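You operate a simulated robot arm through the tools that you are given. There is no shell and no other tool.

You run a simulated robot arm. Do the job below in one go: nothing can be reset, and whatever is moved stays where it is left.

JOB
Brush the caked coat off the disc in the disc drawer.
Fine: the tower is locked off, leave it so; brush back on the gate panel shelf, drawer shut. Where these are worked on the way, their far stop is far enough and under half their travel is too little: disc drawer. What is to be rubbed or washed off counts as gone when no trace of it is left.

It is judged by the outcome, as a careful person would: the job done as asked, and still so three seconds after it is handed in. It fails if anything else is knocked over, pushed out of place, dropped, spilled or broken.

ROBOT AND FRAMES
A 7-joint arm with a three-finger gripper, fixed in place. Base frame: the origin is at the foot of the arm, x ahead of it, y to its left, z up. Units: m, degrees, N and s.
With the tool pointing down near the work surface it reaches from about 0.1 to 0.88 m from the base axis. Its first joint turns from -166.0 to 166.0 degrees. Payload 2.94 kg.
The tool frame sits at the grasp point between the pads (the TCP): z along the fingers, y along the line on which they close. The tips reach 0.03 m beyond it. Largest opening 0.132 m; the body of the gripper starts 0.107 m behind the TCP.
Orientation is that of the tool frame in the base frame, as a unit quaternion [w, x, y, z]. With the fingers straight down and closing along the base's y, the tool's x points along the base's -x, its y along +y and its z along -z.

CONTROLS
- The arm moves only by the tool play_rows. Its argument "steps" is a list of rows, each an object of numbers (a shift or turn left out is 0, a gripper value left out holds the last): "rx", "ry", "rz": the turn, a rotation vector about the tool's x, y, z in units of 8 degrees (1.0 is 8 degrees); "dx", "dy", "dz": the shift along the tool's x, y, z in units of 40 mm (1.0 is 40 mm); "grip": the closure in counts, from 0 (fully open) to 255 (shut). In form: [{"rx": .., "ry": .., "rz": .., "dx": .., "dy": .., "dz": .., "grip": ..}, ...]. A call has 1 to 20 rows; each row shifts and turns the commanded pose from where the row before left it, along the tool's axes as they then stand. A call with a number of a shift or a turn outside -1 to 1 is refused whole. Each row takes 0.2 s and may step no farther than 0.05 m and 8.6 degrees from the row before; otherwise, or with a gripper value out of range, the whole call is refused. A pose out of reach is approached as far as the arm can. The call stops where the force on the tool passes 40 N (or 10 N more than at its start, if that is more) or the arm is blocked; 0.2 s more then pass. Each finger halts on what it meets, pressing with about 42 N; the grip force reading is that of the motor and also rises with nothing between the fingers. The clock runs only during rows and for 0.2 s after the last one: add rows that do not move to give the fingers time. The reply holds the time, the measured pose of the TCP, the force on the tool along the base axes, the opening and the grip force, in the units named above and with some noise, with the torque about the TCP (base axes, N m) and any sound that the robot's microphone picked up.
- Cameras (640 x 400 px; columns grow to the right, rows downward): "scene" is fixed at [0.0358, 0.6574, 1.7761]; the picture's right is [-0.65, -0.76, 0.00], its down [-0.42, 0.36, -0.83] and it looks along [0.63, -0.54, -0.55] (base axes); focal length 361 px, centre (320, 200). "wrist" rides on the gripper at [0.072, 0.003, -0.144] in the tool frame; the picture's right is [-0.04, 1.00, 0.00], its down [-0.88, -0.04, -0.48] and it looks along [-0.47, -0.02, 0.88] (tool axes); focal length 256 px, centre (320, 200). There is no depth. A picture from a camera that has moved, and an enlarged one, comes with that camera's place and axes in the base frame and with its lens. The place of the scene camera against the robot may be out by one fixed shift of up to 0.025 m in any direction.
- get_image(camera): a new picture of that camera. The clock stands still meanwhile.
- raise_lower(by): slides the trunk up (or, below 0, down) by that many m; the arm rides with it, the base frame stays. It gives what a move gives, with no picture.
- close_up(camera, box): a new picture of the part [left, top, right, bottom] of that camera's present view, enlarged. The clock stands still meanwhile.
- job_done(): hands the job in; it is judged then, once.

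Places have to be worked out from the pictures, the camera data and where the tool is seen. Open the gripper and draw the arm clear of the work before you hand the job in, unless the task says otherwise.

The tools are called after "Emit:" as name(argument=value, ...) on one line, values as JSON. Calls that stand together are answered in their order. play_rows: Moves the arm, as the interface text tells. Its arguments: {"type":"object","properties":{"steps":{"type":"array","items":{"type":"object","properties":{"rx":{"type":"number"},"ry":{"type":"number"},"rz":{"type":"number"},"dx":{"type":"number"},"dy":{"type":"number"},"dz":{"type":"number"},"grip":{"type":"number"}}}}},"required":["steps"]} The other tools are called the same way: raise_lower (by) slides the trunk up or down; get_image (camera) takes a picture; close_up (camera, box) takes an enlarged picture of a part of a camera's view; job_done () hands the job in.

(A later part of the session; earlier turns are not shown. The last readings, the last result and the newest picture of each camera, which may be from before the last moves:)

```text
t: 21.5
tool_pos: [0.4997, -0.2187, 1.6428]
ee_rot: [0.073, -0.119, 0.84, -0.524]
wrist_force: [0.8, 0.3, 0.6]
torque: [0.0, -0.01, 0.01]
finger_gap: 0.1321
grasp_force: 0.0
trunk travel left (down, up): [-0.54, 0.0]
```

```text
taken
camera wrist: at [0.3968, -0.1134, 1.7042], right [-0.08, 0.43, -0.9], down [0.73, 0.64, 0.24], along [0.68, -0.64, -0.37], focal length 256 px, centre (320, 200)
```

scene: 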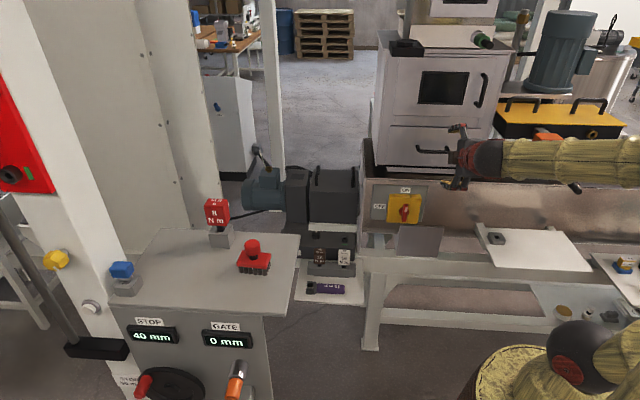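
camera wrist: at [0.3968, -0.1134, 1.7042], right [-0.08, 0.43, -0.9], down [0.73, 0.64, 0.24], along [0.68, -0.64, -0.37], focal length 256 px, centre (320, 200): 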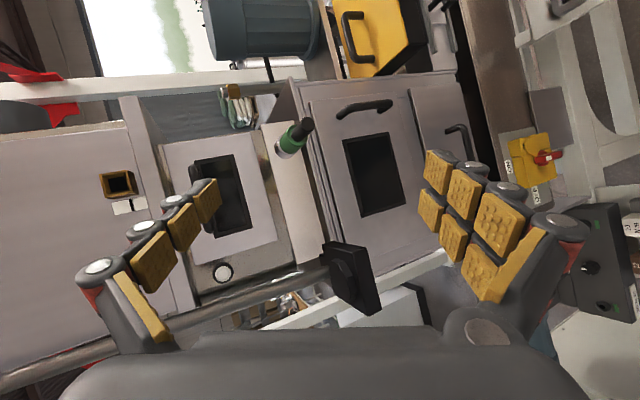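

The tower continues upward with another panel and a brass-coloured socket with a label. I zoom in on these.

Emit:
close_up(camera="wrist", box=[60, 130, 200, 260])

Emit:
close_up(camera="wrist", box=[180, 90, 330, 300])

Emit:
close_up(camera="wrist", box=[300, 60, 580, 240])

```text
3.08 times, centred on (130, 195) of wrist
camera zoom: at [0.3968, -0.1134, 1.7042], right [-0.08, 0.43, -0.9], down [0.73, 0.64, 0.24], along [0.68, -0.64, -0.37], focal length 788 px, centre (905, 215)
```

zoom: 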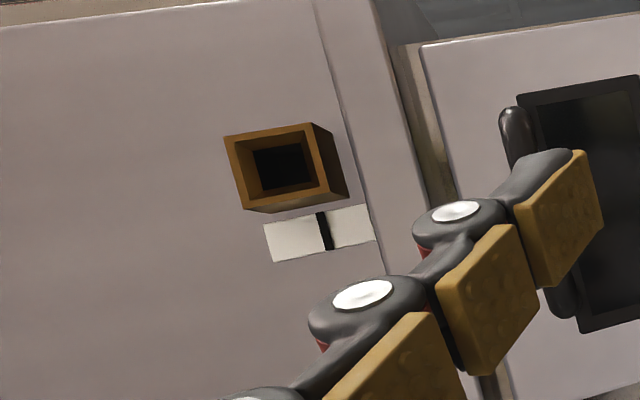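

```text
1.90 times, centred on (255, 195) of wrist
camera zoom: at [0.3968, -0.1134, 1.7042], right [-0.08, 0.43, -0.9], down [0.73, 0.64, 0.24], along [0.68, -0.64, -0.37], focal length 488 px, centre (444, 210)
```

zoom: 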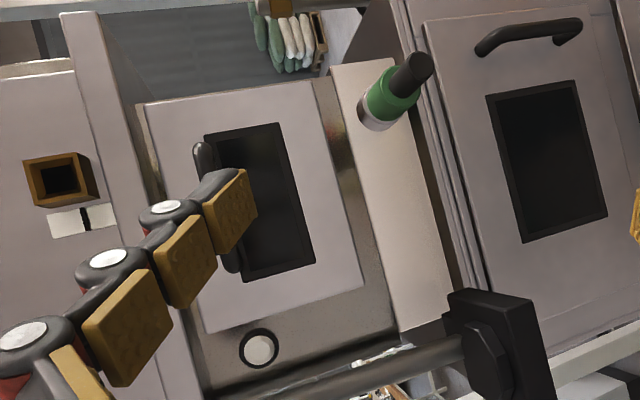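

```text
2.22 times, centred on (440, 150) of wrist
camera zoom: at [0.3968, -0.1134, 1.7042], right [-0.08, 0.43, -0.9], down [0.73, 0.64, 0.24], along [0.68, -0.64, -0.37], focal length 569 px, centre (53, 311)
```

zoom: 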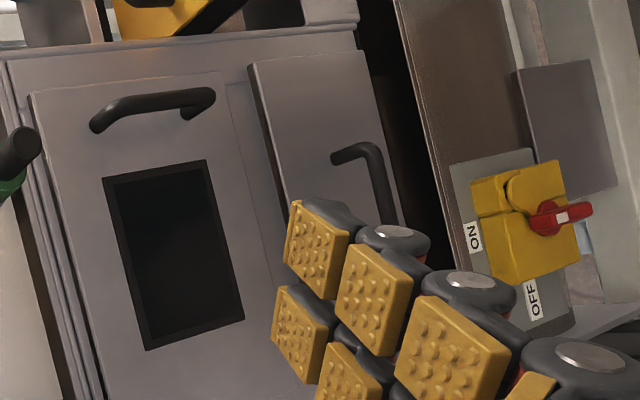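

The tower's only lock-off device I can find is the yellow/red isolator on the trough below its drawer, and it reads ON. I go back down to drawer height for precise measurements of the handle and isolator.

Emit:
raise_lower(by=-0.34)

Emit:
close_up(camera="wrist", box=[230, 70, 390, 310])

Emit:
close_up(camera="wrist", box=[260, 130, 356, 240])

```text
t: 24.8
tool_pos: [0.5, -0.2191, 1.3045]
ee_rot: [0.074, -0.119, 0.84, -0.524]
wrist_force: [0.2, 0.8, 0.5]
torque: [0.06, 0.0, -0.03]
finger_gap: 0.132
grasp_force: 0.0
trunk travel left (down, up): [-0.2, 0.34]
```

```text
1.67 times, centred on (310, 190) of wrist
camera zoom: at [0.3967, -0.1134, 1.3645], right [-0.08, 0.43, -0.9], down [0.73, 0.64, 0.24], along [0.68, -0.64, -0.37], focal length 427 px, centre (337, 217)
```

zoom: 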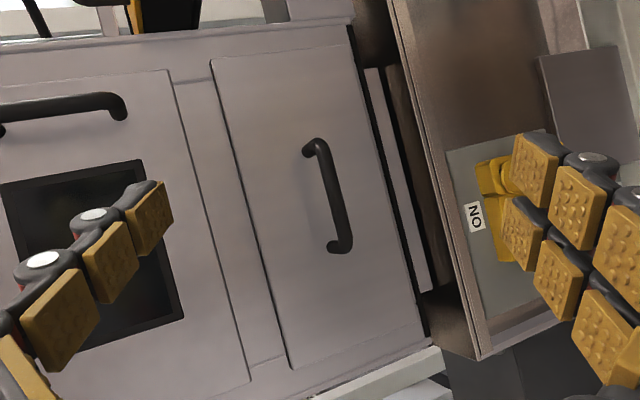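

```text
3.64 times, centred on (308, 185) of wrist
camera zoom: at [0.3967, -0.1134, 1.3645], right [-0.08, 0.43, -0.9], down [0.73, 0.64, 0.24], along [0.68, -0.64, -0.37], focal length 931 px, centre (364, 254)
```

zoom: 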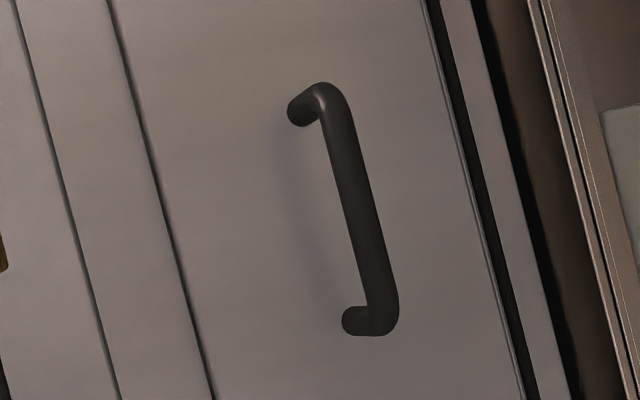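

The handle triangulates consistently to a centre near (0.656, -0.384, 1.214), its bar 4 cm proud of a 45° face; the isolator handle is near z 0.955. I square the hand to the face, with the fingers closing vertically.

Emit:
play_rows(steps=[{"ry": -0.813, "rz": -0.398}, {"ry": -0.813, "rz": -0.398}, {"ry": -0.813, "rz": -0.398}, {"ry": -0.813, "rz": -0.398}, {"rx": 1}, {"rx": 1}, {"rx": 1}, {"rx": 0.26}, {}])

Emit:
get_image(camera="wrist")

Emit:
get_image(camera="scene")

```text
t: 26.8
tool_pos: [0.5004, -0.219, 1.3034]
ee_rot: [0.271, -0.271, 0.654, -0.653]
wrist_force: [0.0, 0.4, 0.6]
torque: [-0.02, 0.01, 0.04]
finger_gap: 0.1319
grasp_force: 0.0
trunk travel left (down, up): [-0.2, 0.34]
```

```text
taken
camera wrist: at [0.3496, -0.1681, 1.3004], right [0.03, 0.03, -1.0], down [0.29, 0.96, 0.04], along [0.96, -0.29, 0.02], focal length 256 px, centre (320, 200)
```

wrist: 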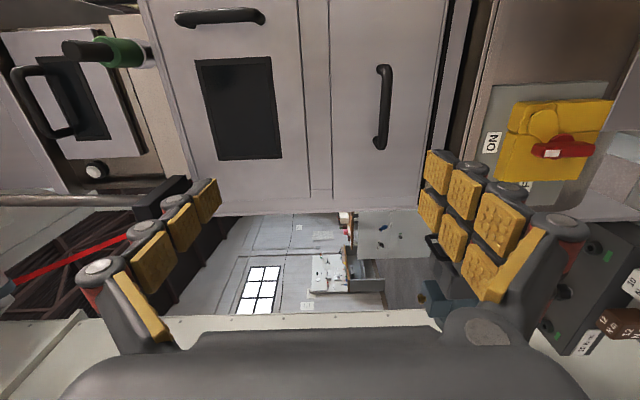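

```text
taken
```

scene: 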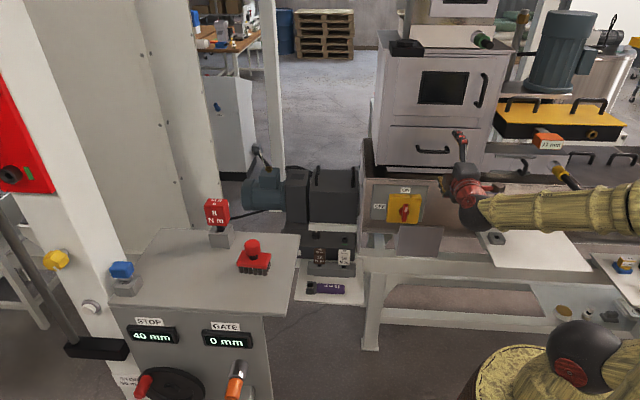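

The pose is square to the face and the handle estimate holds (q -0.735, t 0.14–0.24, z 1.21). I lower to handle height, part-close the fingers and come to about 10 cm in front of the bar.

Emit:
play_rows(steps=[{"dx": 0.055, "dy": 0.745, "grip": 120}, {"dx": 0.055, "dy": 0.745}, {"dx": 0.055, "dy": 0.745}, {"dz": 0.79}, {"dz": 0.79}, {"dz": 0.79}, {"dz": 0.79}, {}])

Emit:
get_image(camera="wrist")

Emit:
get_image(camera="scene")

```text
t: 28.6
tool_pos: [0.5856, -0.3125, 1.2131]
ee_rot: [-0.27, 0.272, -0.653, 0.653]
wrist_force: [0.3, -0.8, -0.1]
torque: [-0.02, -0.03, -0.02]
finger_gap: 0.0696
grasp_force: 0.1
trunk travel left (down, up): [-0.2, 0.34]
```

```text
taken
camera wrist: at [0.4343, -0.262, 1.2107], right [0.03, 0.03, -1.0], down [0.29, 0.96, 0.04], along [0.96, -0.29, 0.02], focal length 256 px, centre (320, 200)
```

wrist: 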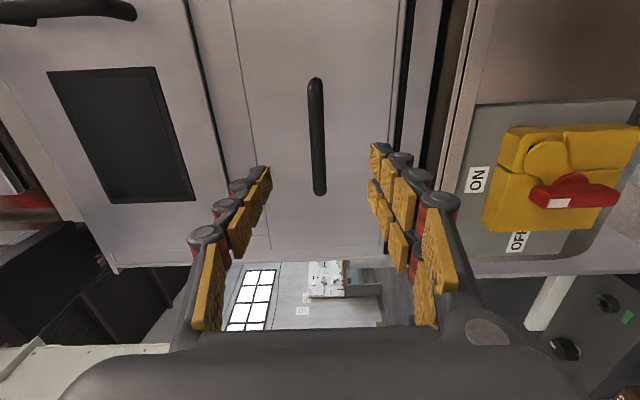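

```text
taken
```

scene: 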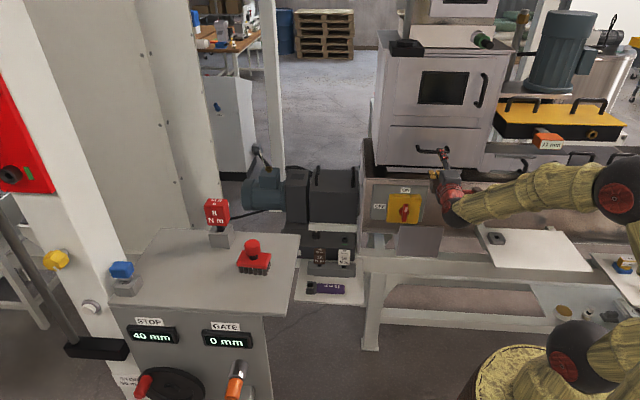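

The bar lies centred between the fingers. From here I take a better look at the isolator handle and its mark.

Emit:
close_up(camera="wrist", box=[450, 90, 640, 260])

```text
2.35 times, centred on (545, 175) of wrist
camera zoom: at [0.4343, -0.262, 1.2107], right [0.03, 0.03, -1.0], down [0.29, 0.96, 0.04], along [0.96, -0.29, 0.02], focal length 602 px, centre (-209, 259)
```

zoom: 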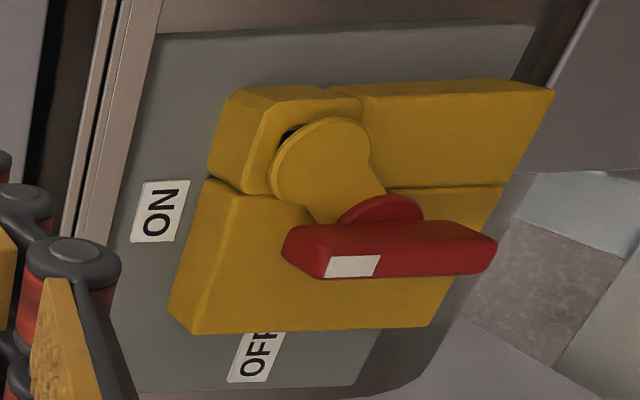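

The mark at the upper end of the handle clearly points to ON. I advance onto the drawer bar and close on it, to feel with a very small pull whether the drawer is free or held by an interlock.

Emit:
play_rows(steps=[{"dz": 0.75}, {"dz": 0.75}, {"dz": 0.75}, {"grip": 255}, {}, {}, {}, {}])

Emit:
get_image(camera="wrist")

```text
t: 30.4
tool_pos: [0.6488, -0.3764, 1.2155]
ee_rot: [-0.271, 0.27, -0.653, 0.654]
wrist_force: [1.5, -1.5, 7.2]
torque: [-0.09, 0.03, -0.06]
finger_gap: 0.0124
grasp_force: 24.6
trunk travel left (down, up): [-0.2, 0.34]
```

```text
taken
camera wrist: at [0.4987, -0.3256, 1.212], right [0.03, 0.03, -1.0], down [0.29, 0.96, 0.04], along [0.96, -0.29, 0.02], focal length 256 px, centre (320, 200)
```

wrist: 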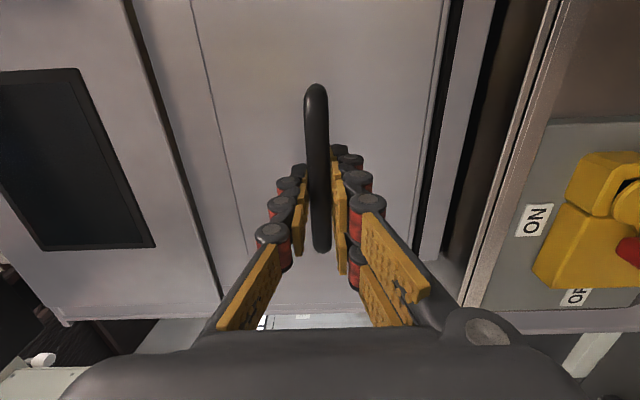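

The bar is gripped (gap 12 mm). I pull back just 8 mm to feel the drawer.

Emit:
play_rows(steps=[{"dz": -0.1}, {"dz": -0.1}, {}])

Emit:
close_up(camera="scene", box=[360, 110, 500, 205])

```text
t: 31.2
tool_pos: [0.6422, -0.3693, 1.215]
ee_rot: [-0.271, 0.271, -0.653, 0.654]
wrist_force: [3.6, 0.0, 13.8]
torque: [-0.08, 0.03, -0.06]
finger_gap: 0.0127
grasp_force: 38.8
trunk travel left (down, up): [-0.2, 0.34]
```

```text
4.21 times, centred on (430, 158) of scene
camera zoom: at [0.0358, 0.6574, 1.7761], right [-0.65, -0.76, 0.0], down [-0.42, 0.36, -0.83], along [0.63, -0.54, -0.55], focal length 1519 px, centre (-143, 379)
```

zoom: 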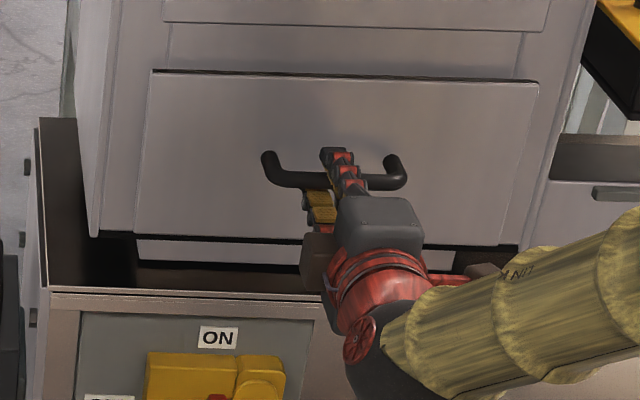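

The drawer slides freely, so no interlock is holding it. Before going further I check the yellow knob and button on the column in detail, in case those are a tower lock.

Emit:
close_up(camera="scene", box=[30, 235, 110, 325])

Emit:
close_up(camera="scene", box=[60, 320, 150, 400])

Emit:
close_up(camera="scene", box=[270, 225, 370, 275])

Emit:
close_up(camera="scene", box=[560, 240, 640, 320])

```text
4.44 times, centred on (70, 280) of scene
camera zoom: at [0.0358, 0.6574, 1.7761], right [-0.65, -0.76, 0.0], down [-0.42, 0.36, -0.83], along [0.63, -0.54, -0.55], focal length 1603 px, centre (1431, -156)
```

zoom: 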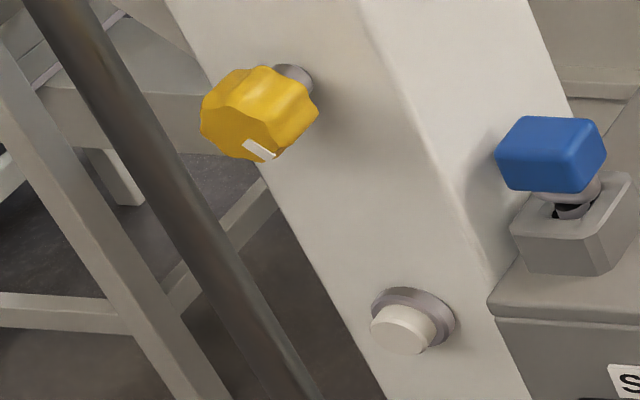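

```text
5.00 times, centred on (105, 360) of scene
camera zoom: at [0.0358, 0.6574, 1.7761], right [-0.65, -0.76, 0.0], down [-0.42, 0.36, -0.83], along [0.63, -0.54, -0.55], focal length 1803 px, centre (1395, -600)
```

zoom: 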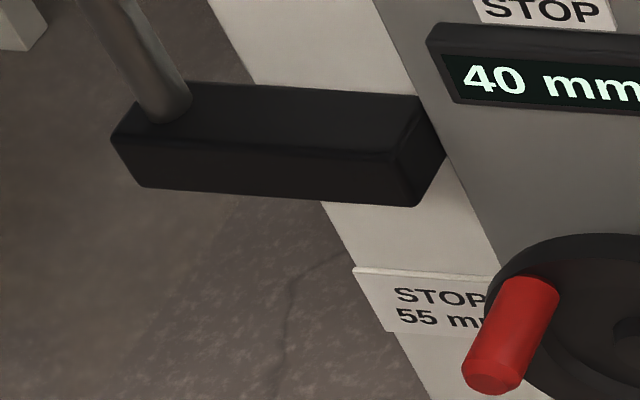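

```text
6.40 times, centred on (320, 250) of scene
camera zoom: at [0.0358, 0.6574, 1.7761], right [-0.65, -0.76, 0.0], down [-0.42, 0.36, -0.83], along [0.63, -0.54, -0.55], focal length 2308 px, centre (320, -120)
```

zoom: 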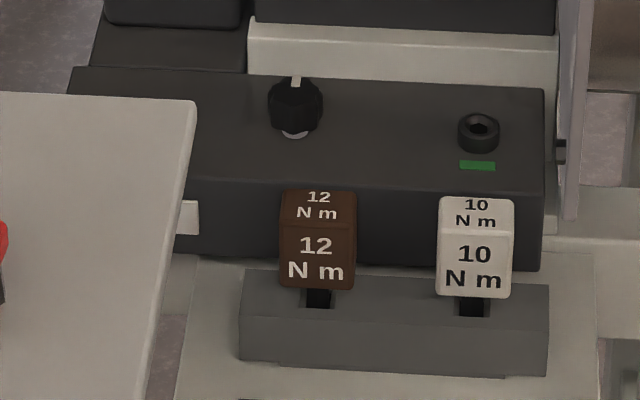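

```text
5.00 times, centred on (600, 280) of scene
camera zoom: at [0.0358, 0.6574, 1.7761], right [-0.65, -0.76, 0.0], down [-0.42, 0.36, -0.83], along [0.63, -0.54, -0.55], focal length 1803 px, centre (-1080, -200)
```

zoom: 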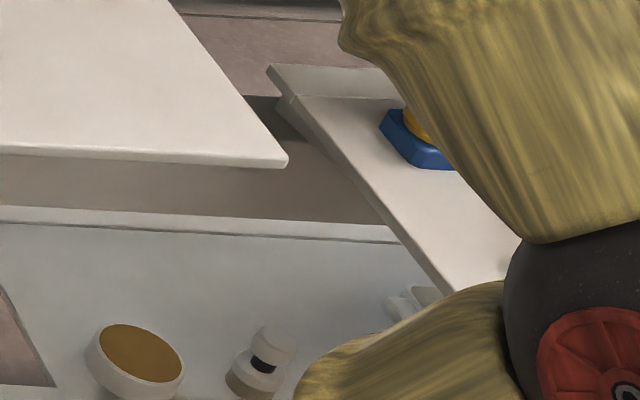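

No other labelled lock exists: the isolator under the tower is the only ON/OFF device, and it stands at ON. Since the tower must be (and stay) locked off for this work, I'll shut the drawer again, turn the isolator to OFF first, and then do the brushing.

Emit:
play_rows(steps=[{"dz": 0.1}, {"dz": 0.12}, {"dz": 0.05}, {"grip": 120}, {}, {}, {}, {"dz": -0.75}, {"dz": -0.75}, {"dz": -0.75}, {"dz": -0.75}, {}])

Emit:
close_up(camera="scene", box=[360, 110, 500, 205])

Emit:
get_image(camera="wrist")

```text
t: 33.8
tool_pos: [0.5669, -0.2927, 1.2137]
ee_rot: [-0.271, 0.27, -0.653, 0.654]
wrist_force: [-0.3, 0.7, 0.3]
torque: [0.01, 0.01, -0.03]
finger_gap: 0.0696
grasp_force: 0.0
trunk travel left (down, up): [-0.2, 0.34]
```

```text
4.21 times, centred on (430, 158) of scene
camera zoom: at [0.0358, 0.6574, 1.7761], right [-0.65, -0.76, 0.0], down [-0.42, 0.36, -0.83], along [0.63, -0.54, -0.55], focal length 1519 px, centre (-143, 379)
```

zoom: 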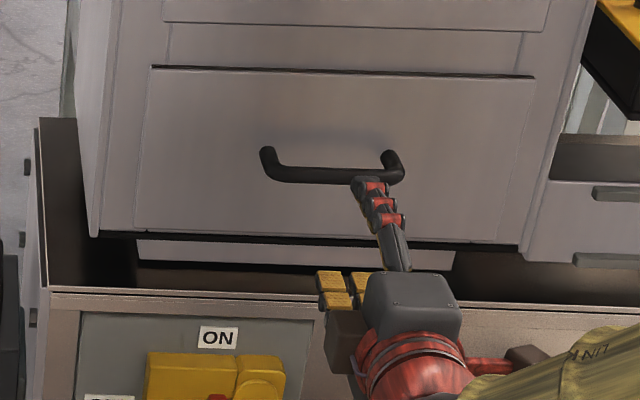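

```text
taken
camera wrist: at [0.4158, -0.242, 1.2103], right [0.03, 0.03, -1.0], down [0.29, 0.96, 0.04], along [0.96, -0.29, 0.02], focal length 256 px, centre (320, 200)
```

wrist: 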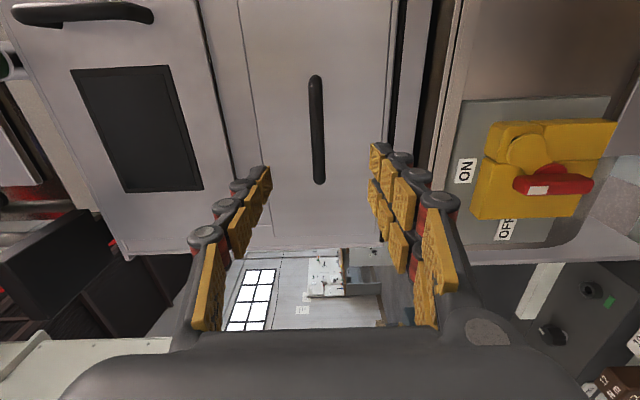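

The drawer is back in and the hand is clear. I back off more and roll the hand by -90° so the fingers close horizontally, with the camera on top, for the isolator handle.

Emit:
play_rows(steps=[{"dz": -1}, {"dz": -1}, {"rz": -1}, {"rz": -1}, {"rz": -1}, {"rz": -1}, {"rz": -1}, {"rz": -1}, {"rz": -1}, {"rz": -1}, {"rz": -1}, {"rz": -1}, {"rz": -1}, {"rz": -0.25}, {}])

Emit:
get_image(camera="wrist")

Emit:
get_image(camera="scene")

```text
t: 37.0
tool_pos: [0.5102, -0.2375, 1.2137]
ee_rot: [0.271, 0.653, -0.271, 0.653]
wrist_force: [-0.6, -0.4, -0.4]
torque: [0.0, -0.03, 0.02]
finger_gap: 0.07
grasp_force: 0.1
trunk travel left (down, up): [-0.2, 0.34]
```

```text
taken
camera wrist: at [0.4079, -0.1379, 1.2859], right [-0.71, -0.71, -0.04], down [-0.31, 0.36, -0.88], along [0.64, -0.61, -0.48], focal length 256 px, centre (320, 200)
```

wrist: 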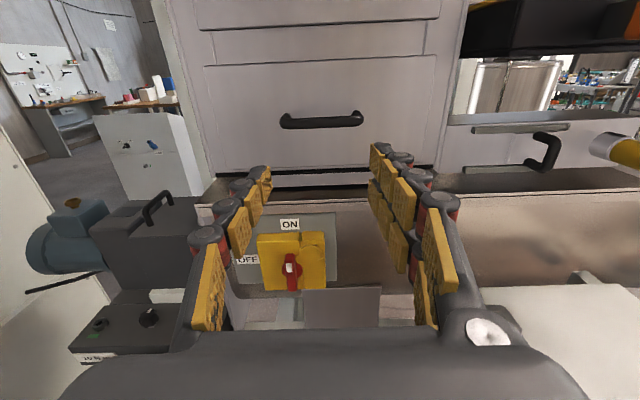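

```text
taken
```

scene: 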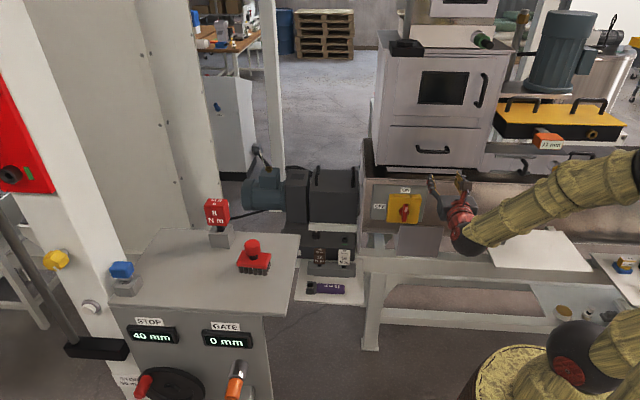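

Now I have an upright, front-on view of the drawer and isolator. I zoom in on the isolator.

Emit:
close_up(camera="wrist", box=[230, 200, 350, 330])

Emit:
close_up(camera="wrist", box=[180, 40, 480, 220])

```text
3.08 times, centred on (290, 265) of wrist
camera zoom: at [0.4079, -0.1379, 1.2859], right [-0.71, -0.71, -0.04], down [-0.31, 0.36, -0.88], along [0.64, -0.61, -0.48], focal length 788 px, centre (412, 0)
```

zoom: 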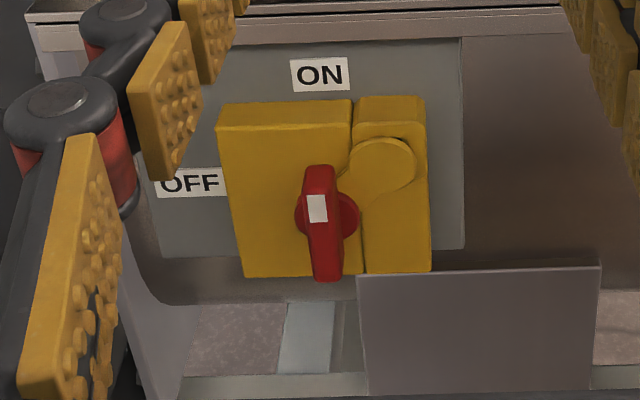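

```text
2.13 times, centred on (330, 130) of wrist
camera zoom: at [0.4079, -0.1379, 1.2859], right [-0.71, -0.71, -0.04], down [-0.31, 0.36, -0.88], along [0.64, -0.61, -0.48], focal length 546 px, centre (299, 349)
```

zoom: 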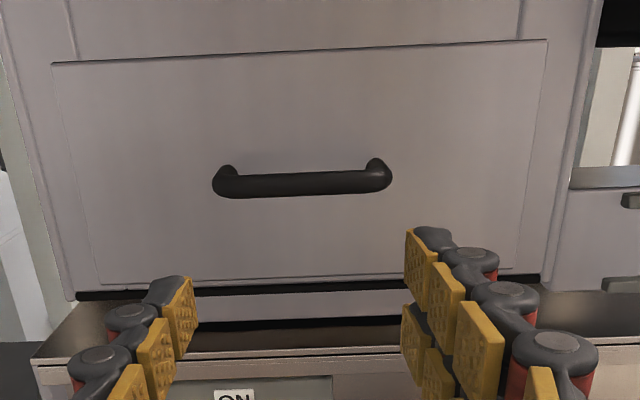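

The isolator's lever spans z≈0.914–0.997 with its hub near t 0.257, z 0.941, and its long end points up to ON; the path in front is clear. I lower the trunk to bring the hand down to it.

Emit:
raise_lower(by=-0.2)

Emit:
get_image(camera="wrist")

Emit:
get_image(camera="scene")

```text
t: 39.2
tool_pos: [0.5098, -0.2382, 1.0134]
ee_rot: [0.27, 0.654, -0.271, 0.653]
wrist_force: [0.5, 0.0, -0.4]
torque: [0.03, 0.02, 0.01]
finger_gap: 0.0698
grasp_force: 0.0
trunk travel left (down, up): [0.0, 0.54]
```

```text
taken
camera wrist: at [0.4078, -0.138, 1.0862], right [-0.71, -0.71, -0.04], down [-0.31, 0.36, -0.88], along [0.64, -0.61, -0.48], focal length 256 px, centre (320, 200)
```

wrist: 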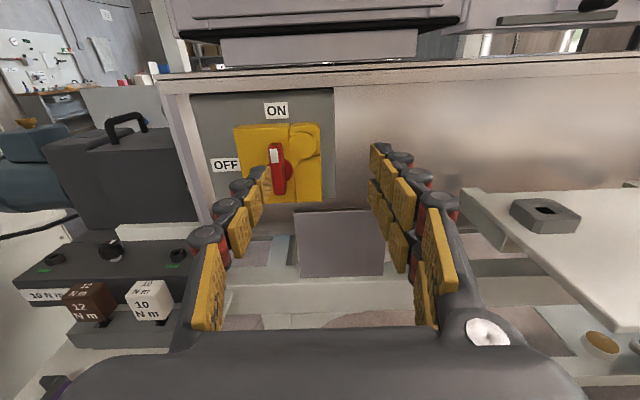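

```text
taken
```

scene: 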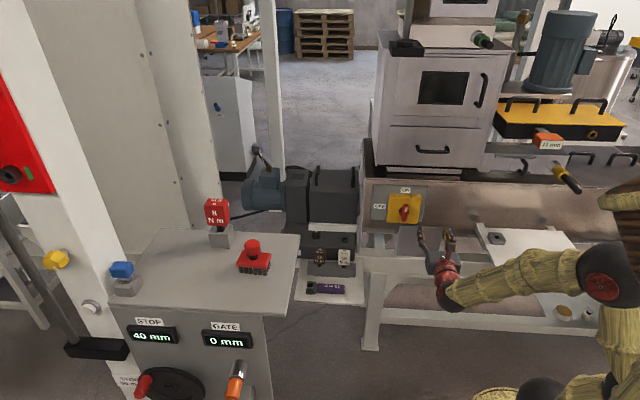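

No contacts; the isolator now sits ahead and to the left. I zoom in for a refined fix.

Emit:
close_up(camera="wrist", box=[200, 90, 340, 215])

Emit:
close_up(camera="scene", box=[420, 200, 640, 340])

```text
3.20 times, centred on (270, 152) of wrist
camera zoom: at [0.4078, -0.138, 1.0862], right [-0.71, -0.71, -0.04], down [-0.31, 0.36, -0.88], along [0.64, -0.61, -0.48], focal length 819 px, centre (480, 352)
```

zoom: 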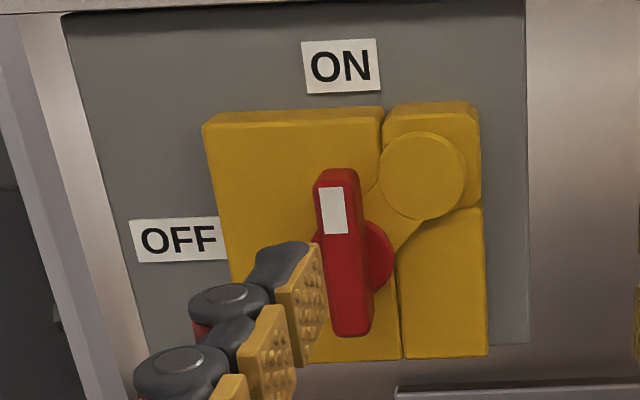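

```text
2.86 times, centred on (530, 270) of scene
camera zoom: at [0.0358, 0.6574, 1.7761], right [-0.65, -0.76, 0.0], down [-0.42, 0.36, -0.83], along [0.63, -0.54, -0.55], focal length 1030 px, centre (-280, 0)
```

zoom: 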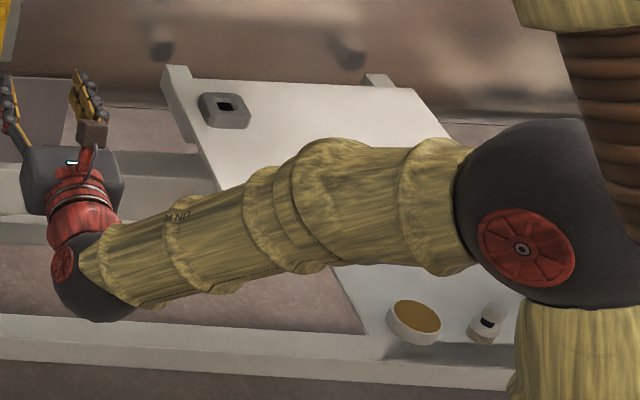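

Fix refined: hub near t 0.2585, z 0.942, lever front at q ≈ -0.738, yellow front about -0.765. I align the hand on the hub axis and stop about 5 cm short of it.

Emit:
play_rows(steps=[{"dx": -0.595, "dy": -0.554, "grip": 158}, {"dx": -0.595, "dy": -0.554}, {"dx": -0.595, "dy": -0.554}, {"dz": 0.8}, {"dz": 0.8}, {"dz": 0.8}, {"dz": 0.8}, {}])

Emit:
get_image(camera="wrist")

Emit:
get_image(camera="scene")

```text
t: 41.0
tool_pos: [0.6421, -0.2803, 0.943]
ee_rot: [0.27, 0.654, -0.271, 0.653]
wrist_force: [0.6, 0.8, -0.6]
torque: [-0.02, -0.03, 0.0]
finger_gap: 0.0501
grasp_force: 0.1
trunk travel left (down, up): [0.0, 0.54]
```

```text
taken
camera wrist: at [0.5412, -0.1808, 1.0148], right [-0.71, -0.71, -0.04], down [-0.31, 0.36, -0.88], along [0.64, -0.61, -0.48], focal length 256 px, centre (320, 200)
```

wrist: 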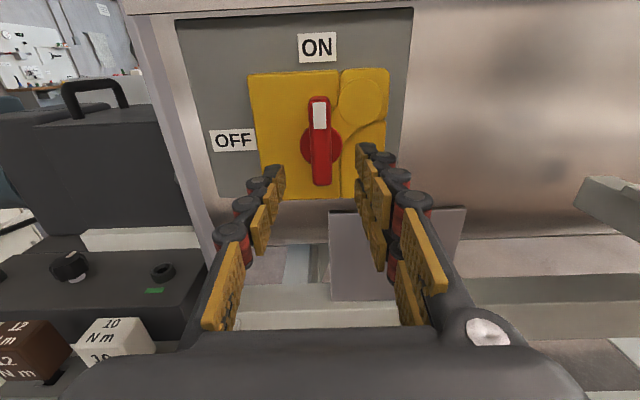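

```text
taken
```

scene: 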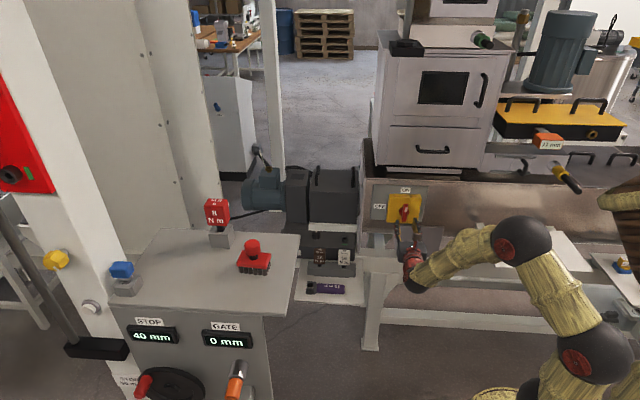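

The fingers straddle the lever line well (TCP t 0.256, z 0.943, hub t 0.256, z 0.945). I check a close view before advancing.

Emit:
close_up(camera="wrist", box=[230, 60, 410, 220])

```text
2.50 times, centred on (320, 140) of wrist
camera zoom: at [0.5412, -0.1808, 1.0148], right [-0.71, -0.71, -0.04], down [-0.31, 0.36, -0.88], along [0.64, -0.61, -0.48], focal length 640 px, centre (320, 350)
```

zoom: 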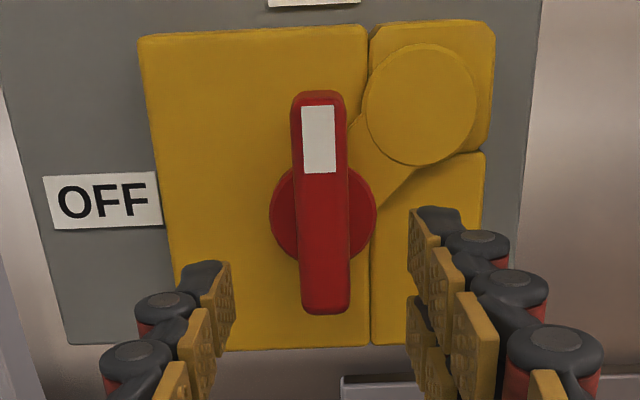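

Aligned on the hub axis. I advance 7.4 cm so the pads flank the lever, then close on it.

Emit:
play_rows(steps=[{"dz": 0.8}, {"dz": 0.7}, {"dz": 0.35}, {}, {"grip": 255}, {}, {}, {}, {}])

Emit:
get_image(camera="wrist")

Emit:
close_up(camera="scene", box=[360, 170, 456, 300])

```text
t: 41.8
tool_pos: [0.6871, -0.3308, 0.9404]
ee_rot: [0.272, 0.653, -0.273, 0.652]
wrist_force: [-21.5, 8.6, 5.6]
torque: [-0.37, -0.45, -0.96]
finger_gap: 0.0619
grasp_force: 7.0
trunk travel left (down, up): [0.0, 0.54]
stopped in row 3: the force on the tool passed its limit at 51 N (the readings are from after the stop); the commanded pose is now the measured one
```

```text
taken
camera wrist: at [0.5863, -0.2305, 1.014], right [-0.71, -0.7, -0.04], down [-0.31, 0.37, -0.88], along [0.63, -0.61, -0.48], focal length 256 px, centre (320, 200)
```

wrist: 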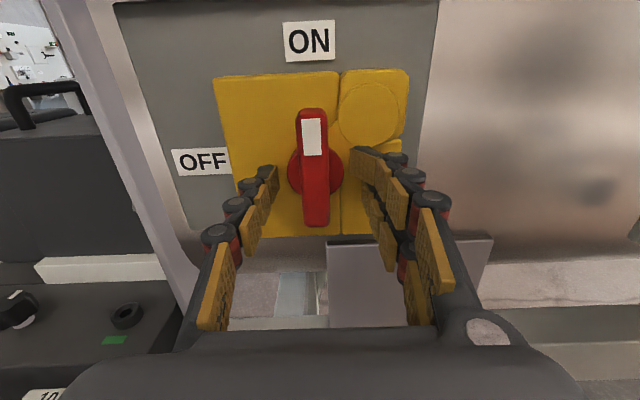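

```text
3.08 times, centred on (408, 235) of scene
camera zoom: at [0.0358, 0.6574, 1.7761], right [-0.65, -0.76, 0.0], down [-0.42, 0.36, -0.83], along [0.63, -0.54, -0.55], focal length 1110 px, centre (49, 92)
```

zoom: 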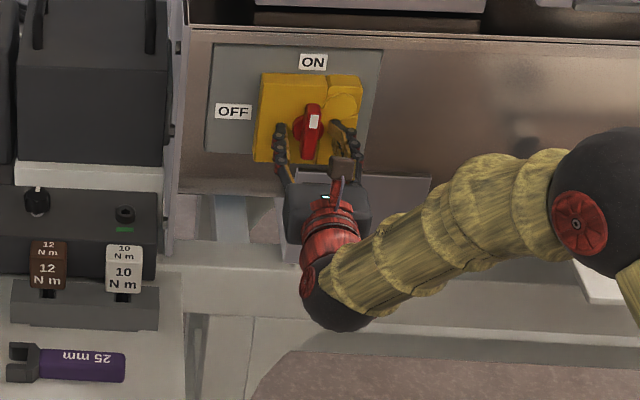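

The tips met the yellow face at about q -0.75 before the full advance. I back off 5 mm and then close on the lever.

Emit:
play_rows(steps=[{"dz": -0.13, "grip": 158}, {}, {}, {"grip": 255}, {}, {}, {}, {}])

Emit:
get_image(camera="wrist")

Emit:
close_up(camera="scene", box=[370, 180, 450, 240])

```text
t: 43.6
tool_pos: [0.6873, -0.3251, 0.9393]
ee_rot: [0.271, 0.655, -0.271, 0.651]
wrist_force: [-12.5, 15.9, -5.3]
torque: [-0.1, -0.06, -0.14]
finger_gap: 0.0405
grasp_force: 45.0
trunk travel left (down, up): [0.0, 0.54]
```

```text
taken
camera wrist: at [0.5854, -0.2256, 1.0121], right [-0.71, -0.7, -0.04], down [-0.31, 0.37, -0.88], along [0.63, -0.61, -0.48], focal length 256 px, centre (320, 200)
```

wrist: 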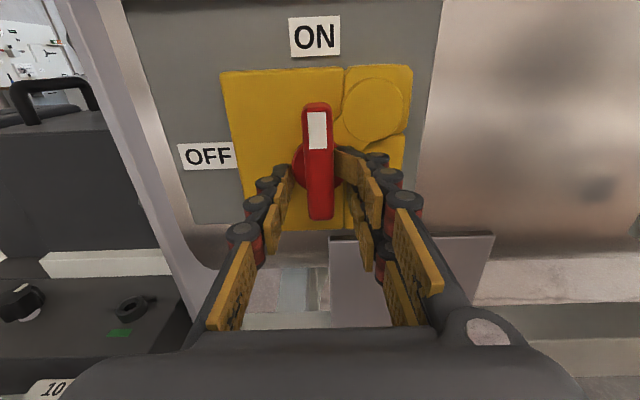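

```text
6.67 times, centred on (410, 210) of scene
camera zoom: at [0.0358, 0.6574, 1.7761], right [-0.65, -0.76, 0.0], down [-0.42, 0.36, -0.83], along [0.63, -0.54, -0.55], focal length 2404 px, centre (-280, 133)
```

zoom: 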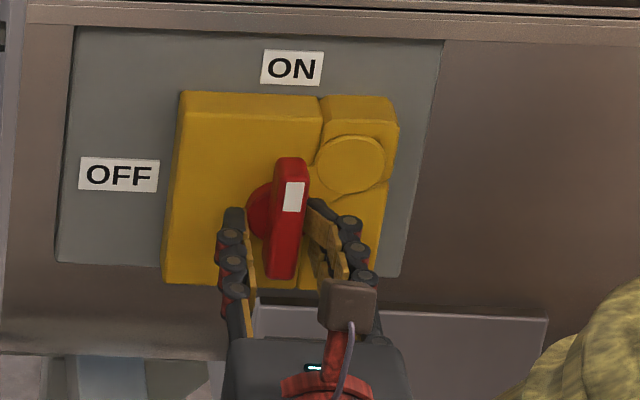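

The gap of 40 mm shows I'm holding the round hub, not the lever. I open, back off 10 mm, move up 20 mm along the lever and close on the lever itself.

Emit:
play_rows(steps=[{"grip": 150}, {}, {"dz": -0.25}, {"dx": 0.5}, {}, {"grip": 255}, {}, {}, {}, {}])

Emit:
get_image(camera="wrist")

Emit:
close_up(camera="scene", box=[370, 180, 450, 240])

```text
t: 45.8
tool_pos: [0.6797, -0.3204, 0.9591]
ee_rot: [0.272, 0.655, -0.272, 0.651]
wrist_force: [9.2, 4.6, 1.0]
torque: [0.26, 0.08, 0.39]
finger_gap: 0.0177
grasp_force: 39.6
trunk travel left (down, up): [0.0, 0.54]
```

```text
taken
camera wrist: at [0.579, -0.2198, 1.0317], right [-0.71, -0.7, -0.04], down [-0.31, 0.37, -0.88], along [0.63, -0.61, -0.48], focal length 256 px, centre (320, 200)
```

wrist: 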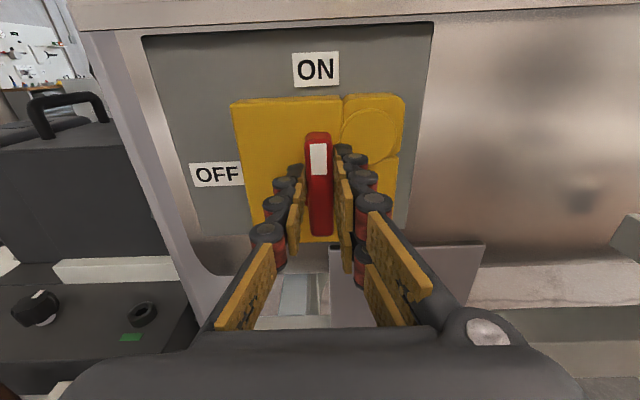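

```text
6.67 times, centred on (410, 210) of scene
camera zoom: at [0.0358, 0.6574, 1.7761], right [-0.65, -0.76, 0.0], down [-0.42, 0.36, -0.83], along [0.63, -0.54, -0.55], focal length 2404 px, centre (-280, 133)
```

zoom: 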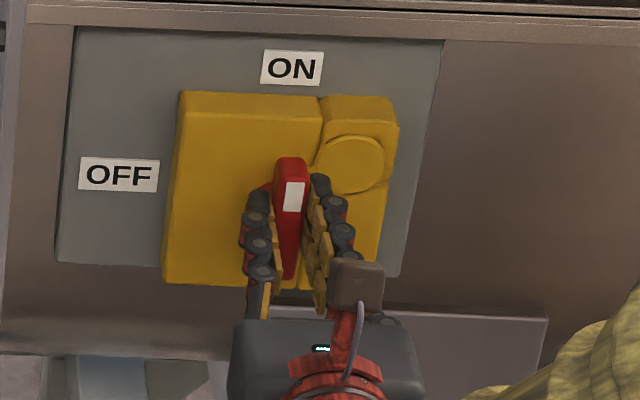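

The lever is gripped (gap 18 mm). I turn it counter-clockwise toward OFF by 24° first, with the grip point following the arc around the hub.

Emit:
play_rows(steps=[{"rz": -1, "dy": -0.059, "dx": -0.004}, {"rz": -1, "dy": -0.059, "dx": -0.004}, {"rz": -1, "dy": -0.059, "dx": -0.004}, {}])

Emit:
close_up(camera="scene", box=[370, 180, 450, 240])

```text
t: 46.8
tool_pos: [0.6835, -0.3155, 0.9577]
ee_rot: [0.402, 0.697, -0.131, 0.58]
wrist_force: [6.3, -2.7, 0.5]
torque: [-0.12, -0.17, 0.11]
finger_gap: 0.0175
grasp_force: 43.3
trunk travel left (down, up): [0.0, 0.54]
```

```text
6.67 times, centred on (410, 210) of scene
camera zoom: at [0.0358, 0.6574, 1.7761], right [-0.65, -0.76, 0.0], down [-0.42, 0.36, -0.83], along [0.63, -0.54, -0.55], focal length 2404 px, centre (-280, 133)
```

zoom: 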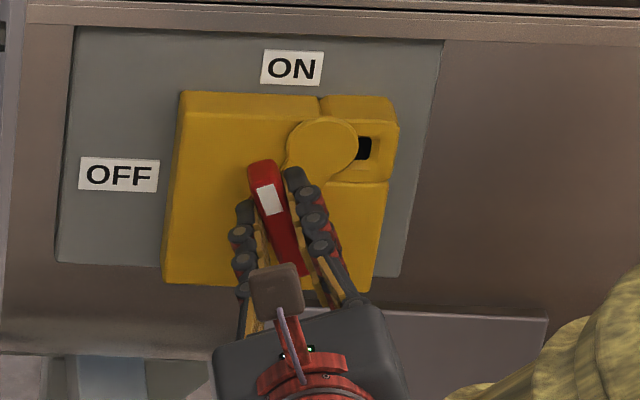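

The lever turns, and the yellow shutter turns with it, uncovering a dark lock hole. I continue to OFF.

Emit:
play_rows(steps=[{"rz": -1, "dy": -0.059, "dx": -0.004}, {"rz": -1, "dy": -0.059, "dx": -0.004}, {"rz": -1, "dy": -0.059, "dx": -0.004}, {"rz": -1, "dy": -0.059, "dx": -0.004}, {"rz": -1, "dy": -0.059, "dx": -0.004}, {"rz": -1, "dy": -0.059, "dx": -0.004}, {}])

Emit:
close_up(camera="scene", box=[370, 180, 450, 240])

Emit:
get_image(camera="wrist")

```text
t: 48.4
tool_pos: [0.6884, -0.3104, 0.9498]
ee_rot: [0.604, 0.689, 0.163, 0.366]
wrist_force: [-13.1, -18.0, 17.1]
torque: [-0.4, 0.04, -1.27]
finger_gap: 0.0177
grasp_force: 42.6
trunk travel left (down, up): [0.0, 0.54]
```

```text
6.67 times, centred on (410, 210) of scene
camera zoom: at [0.0358, 0.6574, 1.7761], right [-0.65, -0.76, 0.0], down [-0.42, 0.36, -0.83], along [0.63, -0.54, -0.55], focal length 2404 px, centre (-280, 133)
```

zoom: 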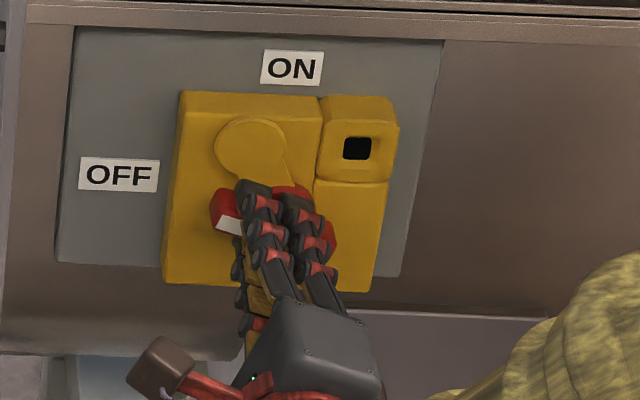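

```text
taken
camera wrist: at [0.6386, -0.1604, 0.9752], right [-0.25, -0.25, 0.94], down [-0.92, -0.24, -0.31], along [0.3, -0.94, -0.17], focal length 256 px, centre (320, 200)
```

wrist: 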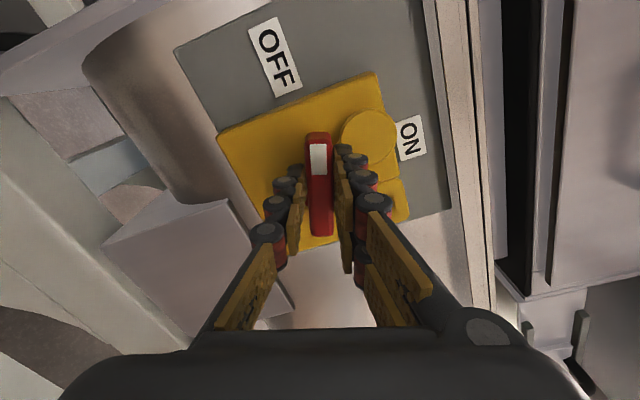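

It has turned 72° with the shutter following. I relieve the side load slightly and finish the last 18° to the OFF stop.

Emit:
play_rows(steps=[{"dy": 0.05, "dx": -0.04}, {"rz": -0.75}, {"rz": -0.75}, {"rz": -0.75}, {}])

Emit:
close_up(camera="scene", box=[370, 180, 450, 240])

Emit:
get_image(camera="wrist")

```text
t: 49.6
tool_pos: [0.6892, -0.3106, 0.9444]
ee_rot: [0.65, 0.657, 0.273, 0.267]
wrist_force: [6.6, -17.3, -2.4]
torque: [0.25, -0.08, 0.08]
finger_gap: 0.0178
grasp_force: 43.0
trunk travel left (down, up): [0.0, 0.54]
```

```text
6.67 times, centred on (410, 210) of scene
camera zoom: at [0.0358, 0.6574, 1.7761], right [-0.65, -0.76, 0.0], down [-0.42, 0.36, -0.83], along [0.63, -0.54, -0.55], focal length 2404 px, centre (-280, 133)
```

zoom: 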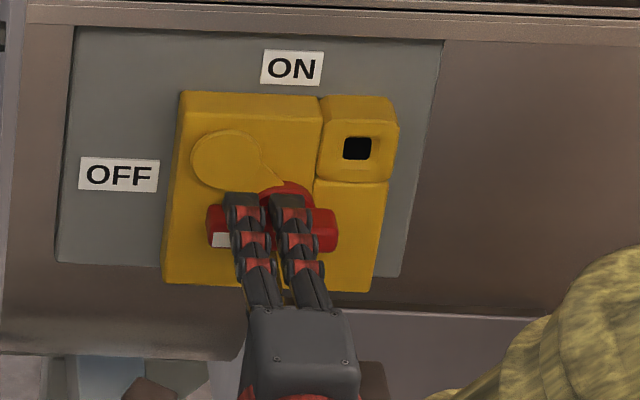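

```text
taken
camera wrist: at [0.6414, -0.157, 0.9502], right [-0.02, -0.04, 1.0], down [-0.96, -0.28, -0.03], along [0.28, -0.96, -0.03], focal length 256 px, centre (320, 200)
```

wrist: 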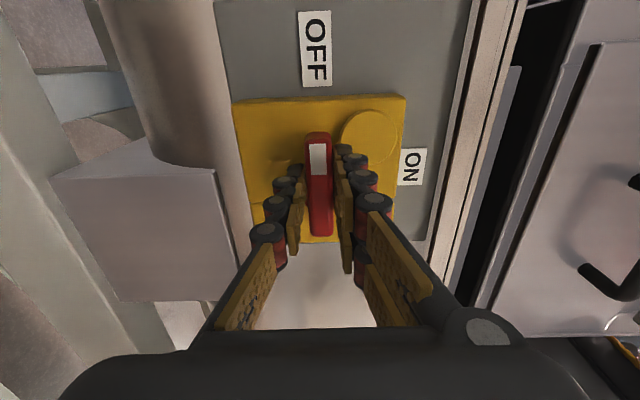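

The lever is at OFF. I release it and back straight away to inspect the result and the exposed lock hole.

Emit:
play_rows(steps=[{"grip": 170}, {}, {}, {"dz": -0.8}, {"dz": -0.8}, {"dz": -0.8}, {"dz": -0.8}, {"dz": -0.8}, {}])

Emit:
get_image(camera="wrist")

Emit:
close_up(camera="scene", box=[360, 170, 456, 230])

Emit:
close_up(camera="scene", box=[95, 245, 165, 310])

```text
t: 51.6
tool_pos: [0.5791, -0.1969, 0.9511]
ee_rot: [0.652, 0.655, 0.271, 0.269]
wrist_force: [-0.6, -0.3, 0.7]
torque: [-0.02, -0.01, 0.02]
finger_gap: 0.0441
grasp_force: 0.0
trunk travel left (down, up): [0.0, 0.54]
```

```text
taken
camera wrist: at [0.5309, -0.0438, 0.9542], right [-0.03, -0.03, 1.0], down [-0.96, -0.28, -0.03], along [0.28, -0.96, -0.02], focal length 256 px, centre (320, 200)
```

wrist: 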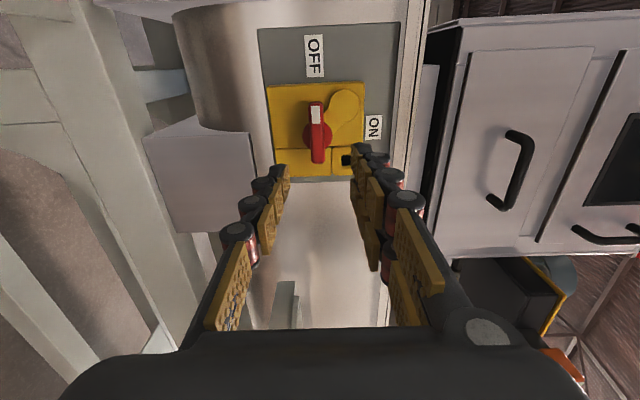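

```text
6.67 times, centred on (408, 200) of scene
camera zoom: at [0.0358, 0.6574, 1.7761], right [-0.65, -0.76, 0.0], down [-0.42, 0.36, -0.83], along [0.63, -0.54, -0.55], focal length 2404 px, centre (-267, 200)
```

zoom: 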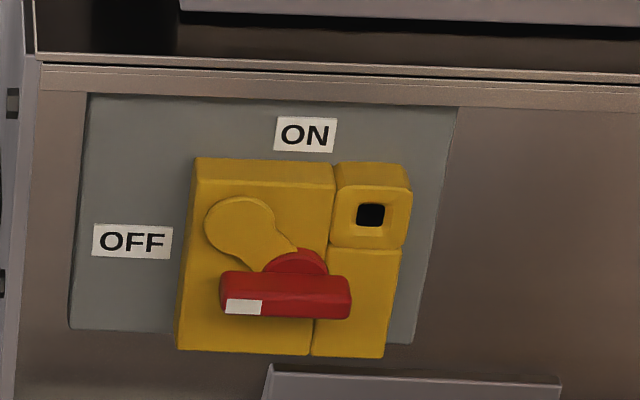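

```text
6.15 times, centred on (130, 278) of scene
camera zoom: at [0.0358, 0.6574, 1.7761], right [-0.65, -0.76, 0.0], down [-0.42, 0.36, -0.83], along [0.63, -0.54, -0.55], focal length 2220 px, centre (1489, -277)
```

zoom: 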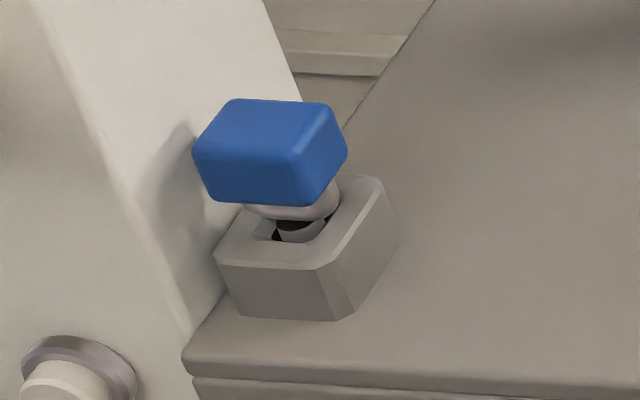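

The isolator now reads OFF, with a square lock hole exposed. Earlier views showed a red-handled piece in a holder on a panel at the robot's right, near (-0.09, -0.44, 1.15), so I raise the trunk and go look at whether that is a lock for this hole.

Emit:
raise_lower(by=0.45)

Emit:
play_rows(steps=[{"rx": 1}, {"rx": 1}, {"rx": 1}, {"rx": 1}, {"rx": 1}, {"rx": 1}, {"rx": 1}, {"rx": 1}, {"rx": 1}, {"rx": 1}, {"rx": 1}, {"rx": 0.25}, {}])

Emit:
get_image(camera="wrist")

Emit:
get_image(camera="scene")

```text
refused: 0.45 is not a number from -0.4 to 0.4
```

```text
t: 54.4
tool_pos: [0.5776, -0.1963, 0.949]
ee_rot: [0.359, 0.852, 0.351, 0.147]
wrist_force: [-0.2, 0.2, 0.2]
torque: [0.02, -0.01, 0.0]
finger_gap: 0.044
grasp_force: 0.1
out of reach, approached as far as the arm can: row 6, 7, 8, 9, 10, 11
trunk travel left (down, up): [0.0, 0.54]
```

```text
taken
camera wrist: at [0.5598, -0.0736, 1.0518], right [0.46, -0.53, 0.72], down [-0.88, -0.36, 0.31], along [0.1, -0.77, -0.63], focal length 256 px, centre (320, 200)
```

wrist: 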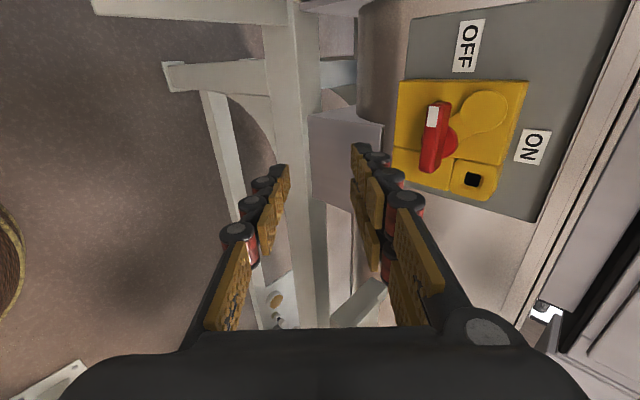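

```text
taken
```

scene: 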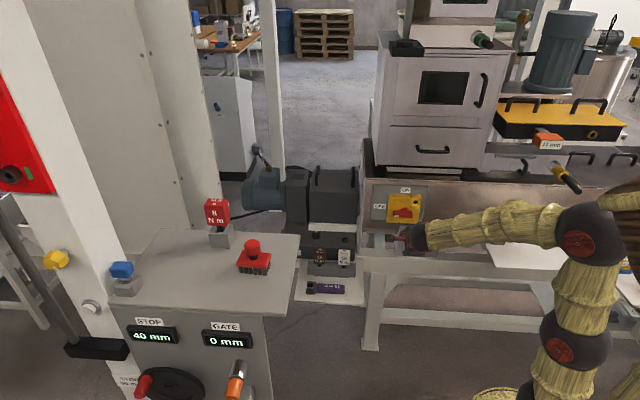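

The raise was refused (limit 0.4) and the turn ran low and hit a joint limit halfway, but without any contact. I raise the trunk by 0.4 now.

Emit:
raise_lower(by=0.4)

```text
t: 58.2
tool_pos: [0.5774, -0.1968, 1.3488]
ee_rot: [0.359, 0.852, 0.352, 0.147]
wrist_force: [0.2, 0.2, 0.0]
torque: [0.0, -0.01, -0.01]
finger_gap: 0.0442
grasp_force: 0.0
trunk travel left (down, up): [-0.4, 0.14]
```

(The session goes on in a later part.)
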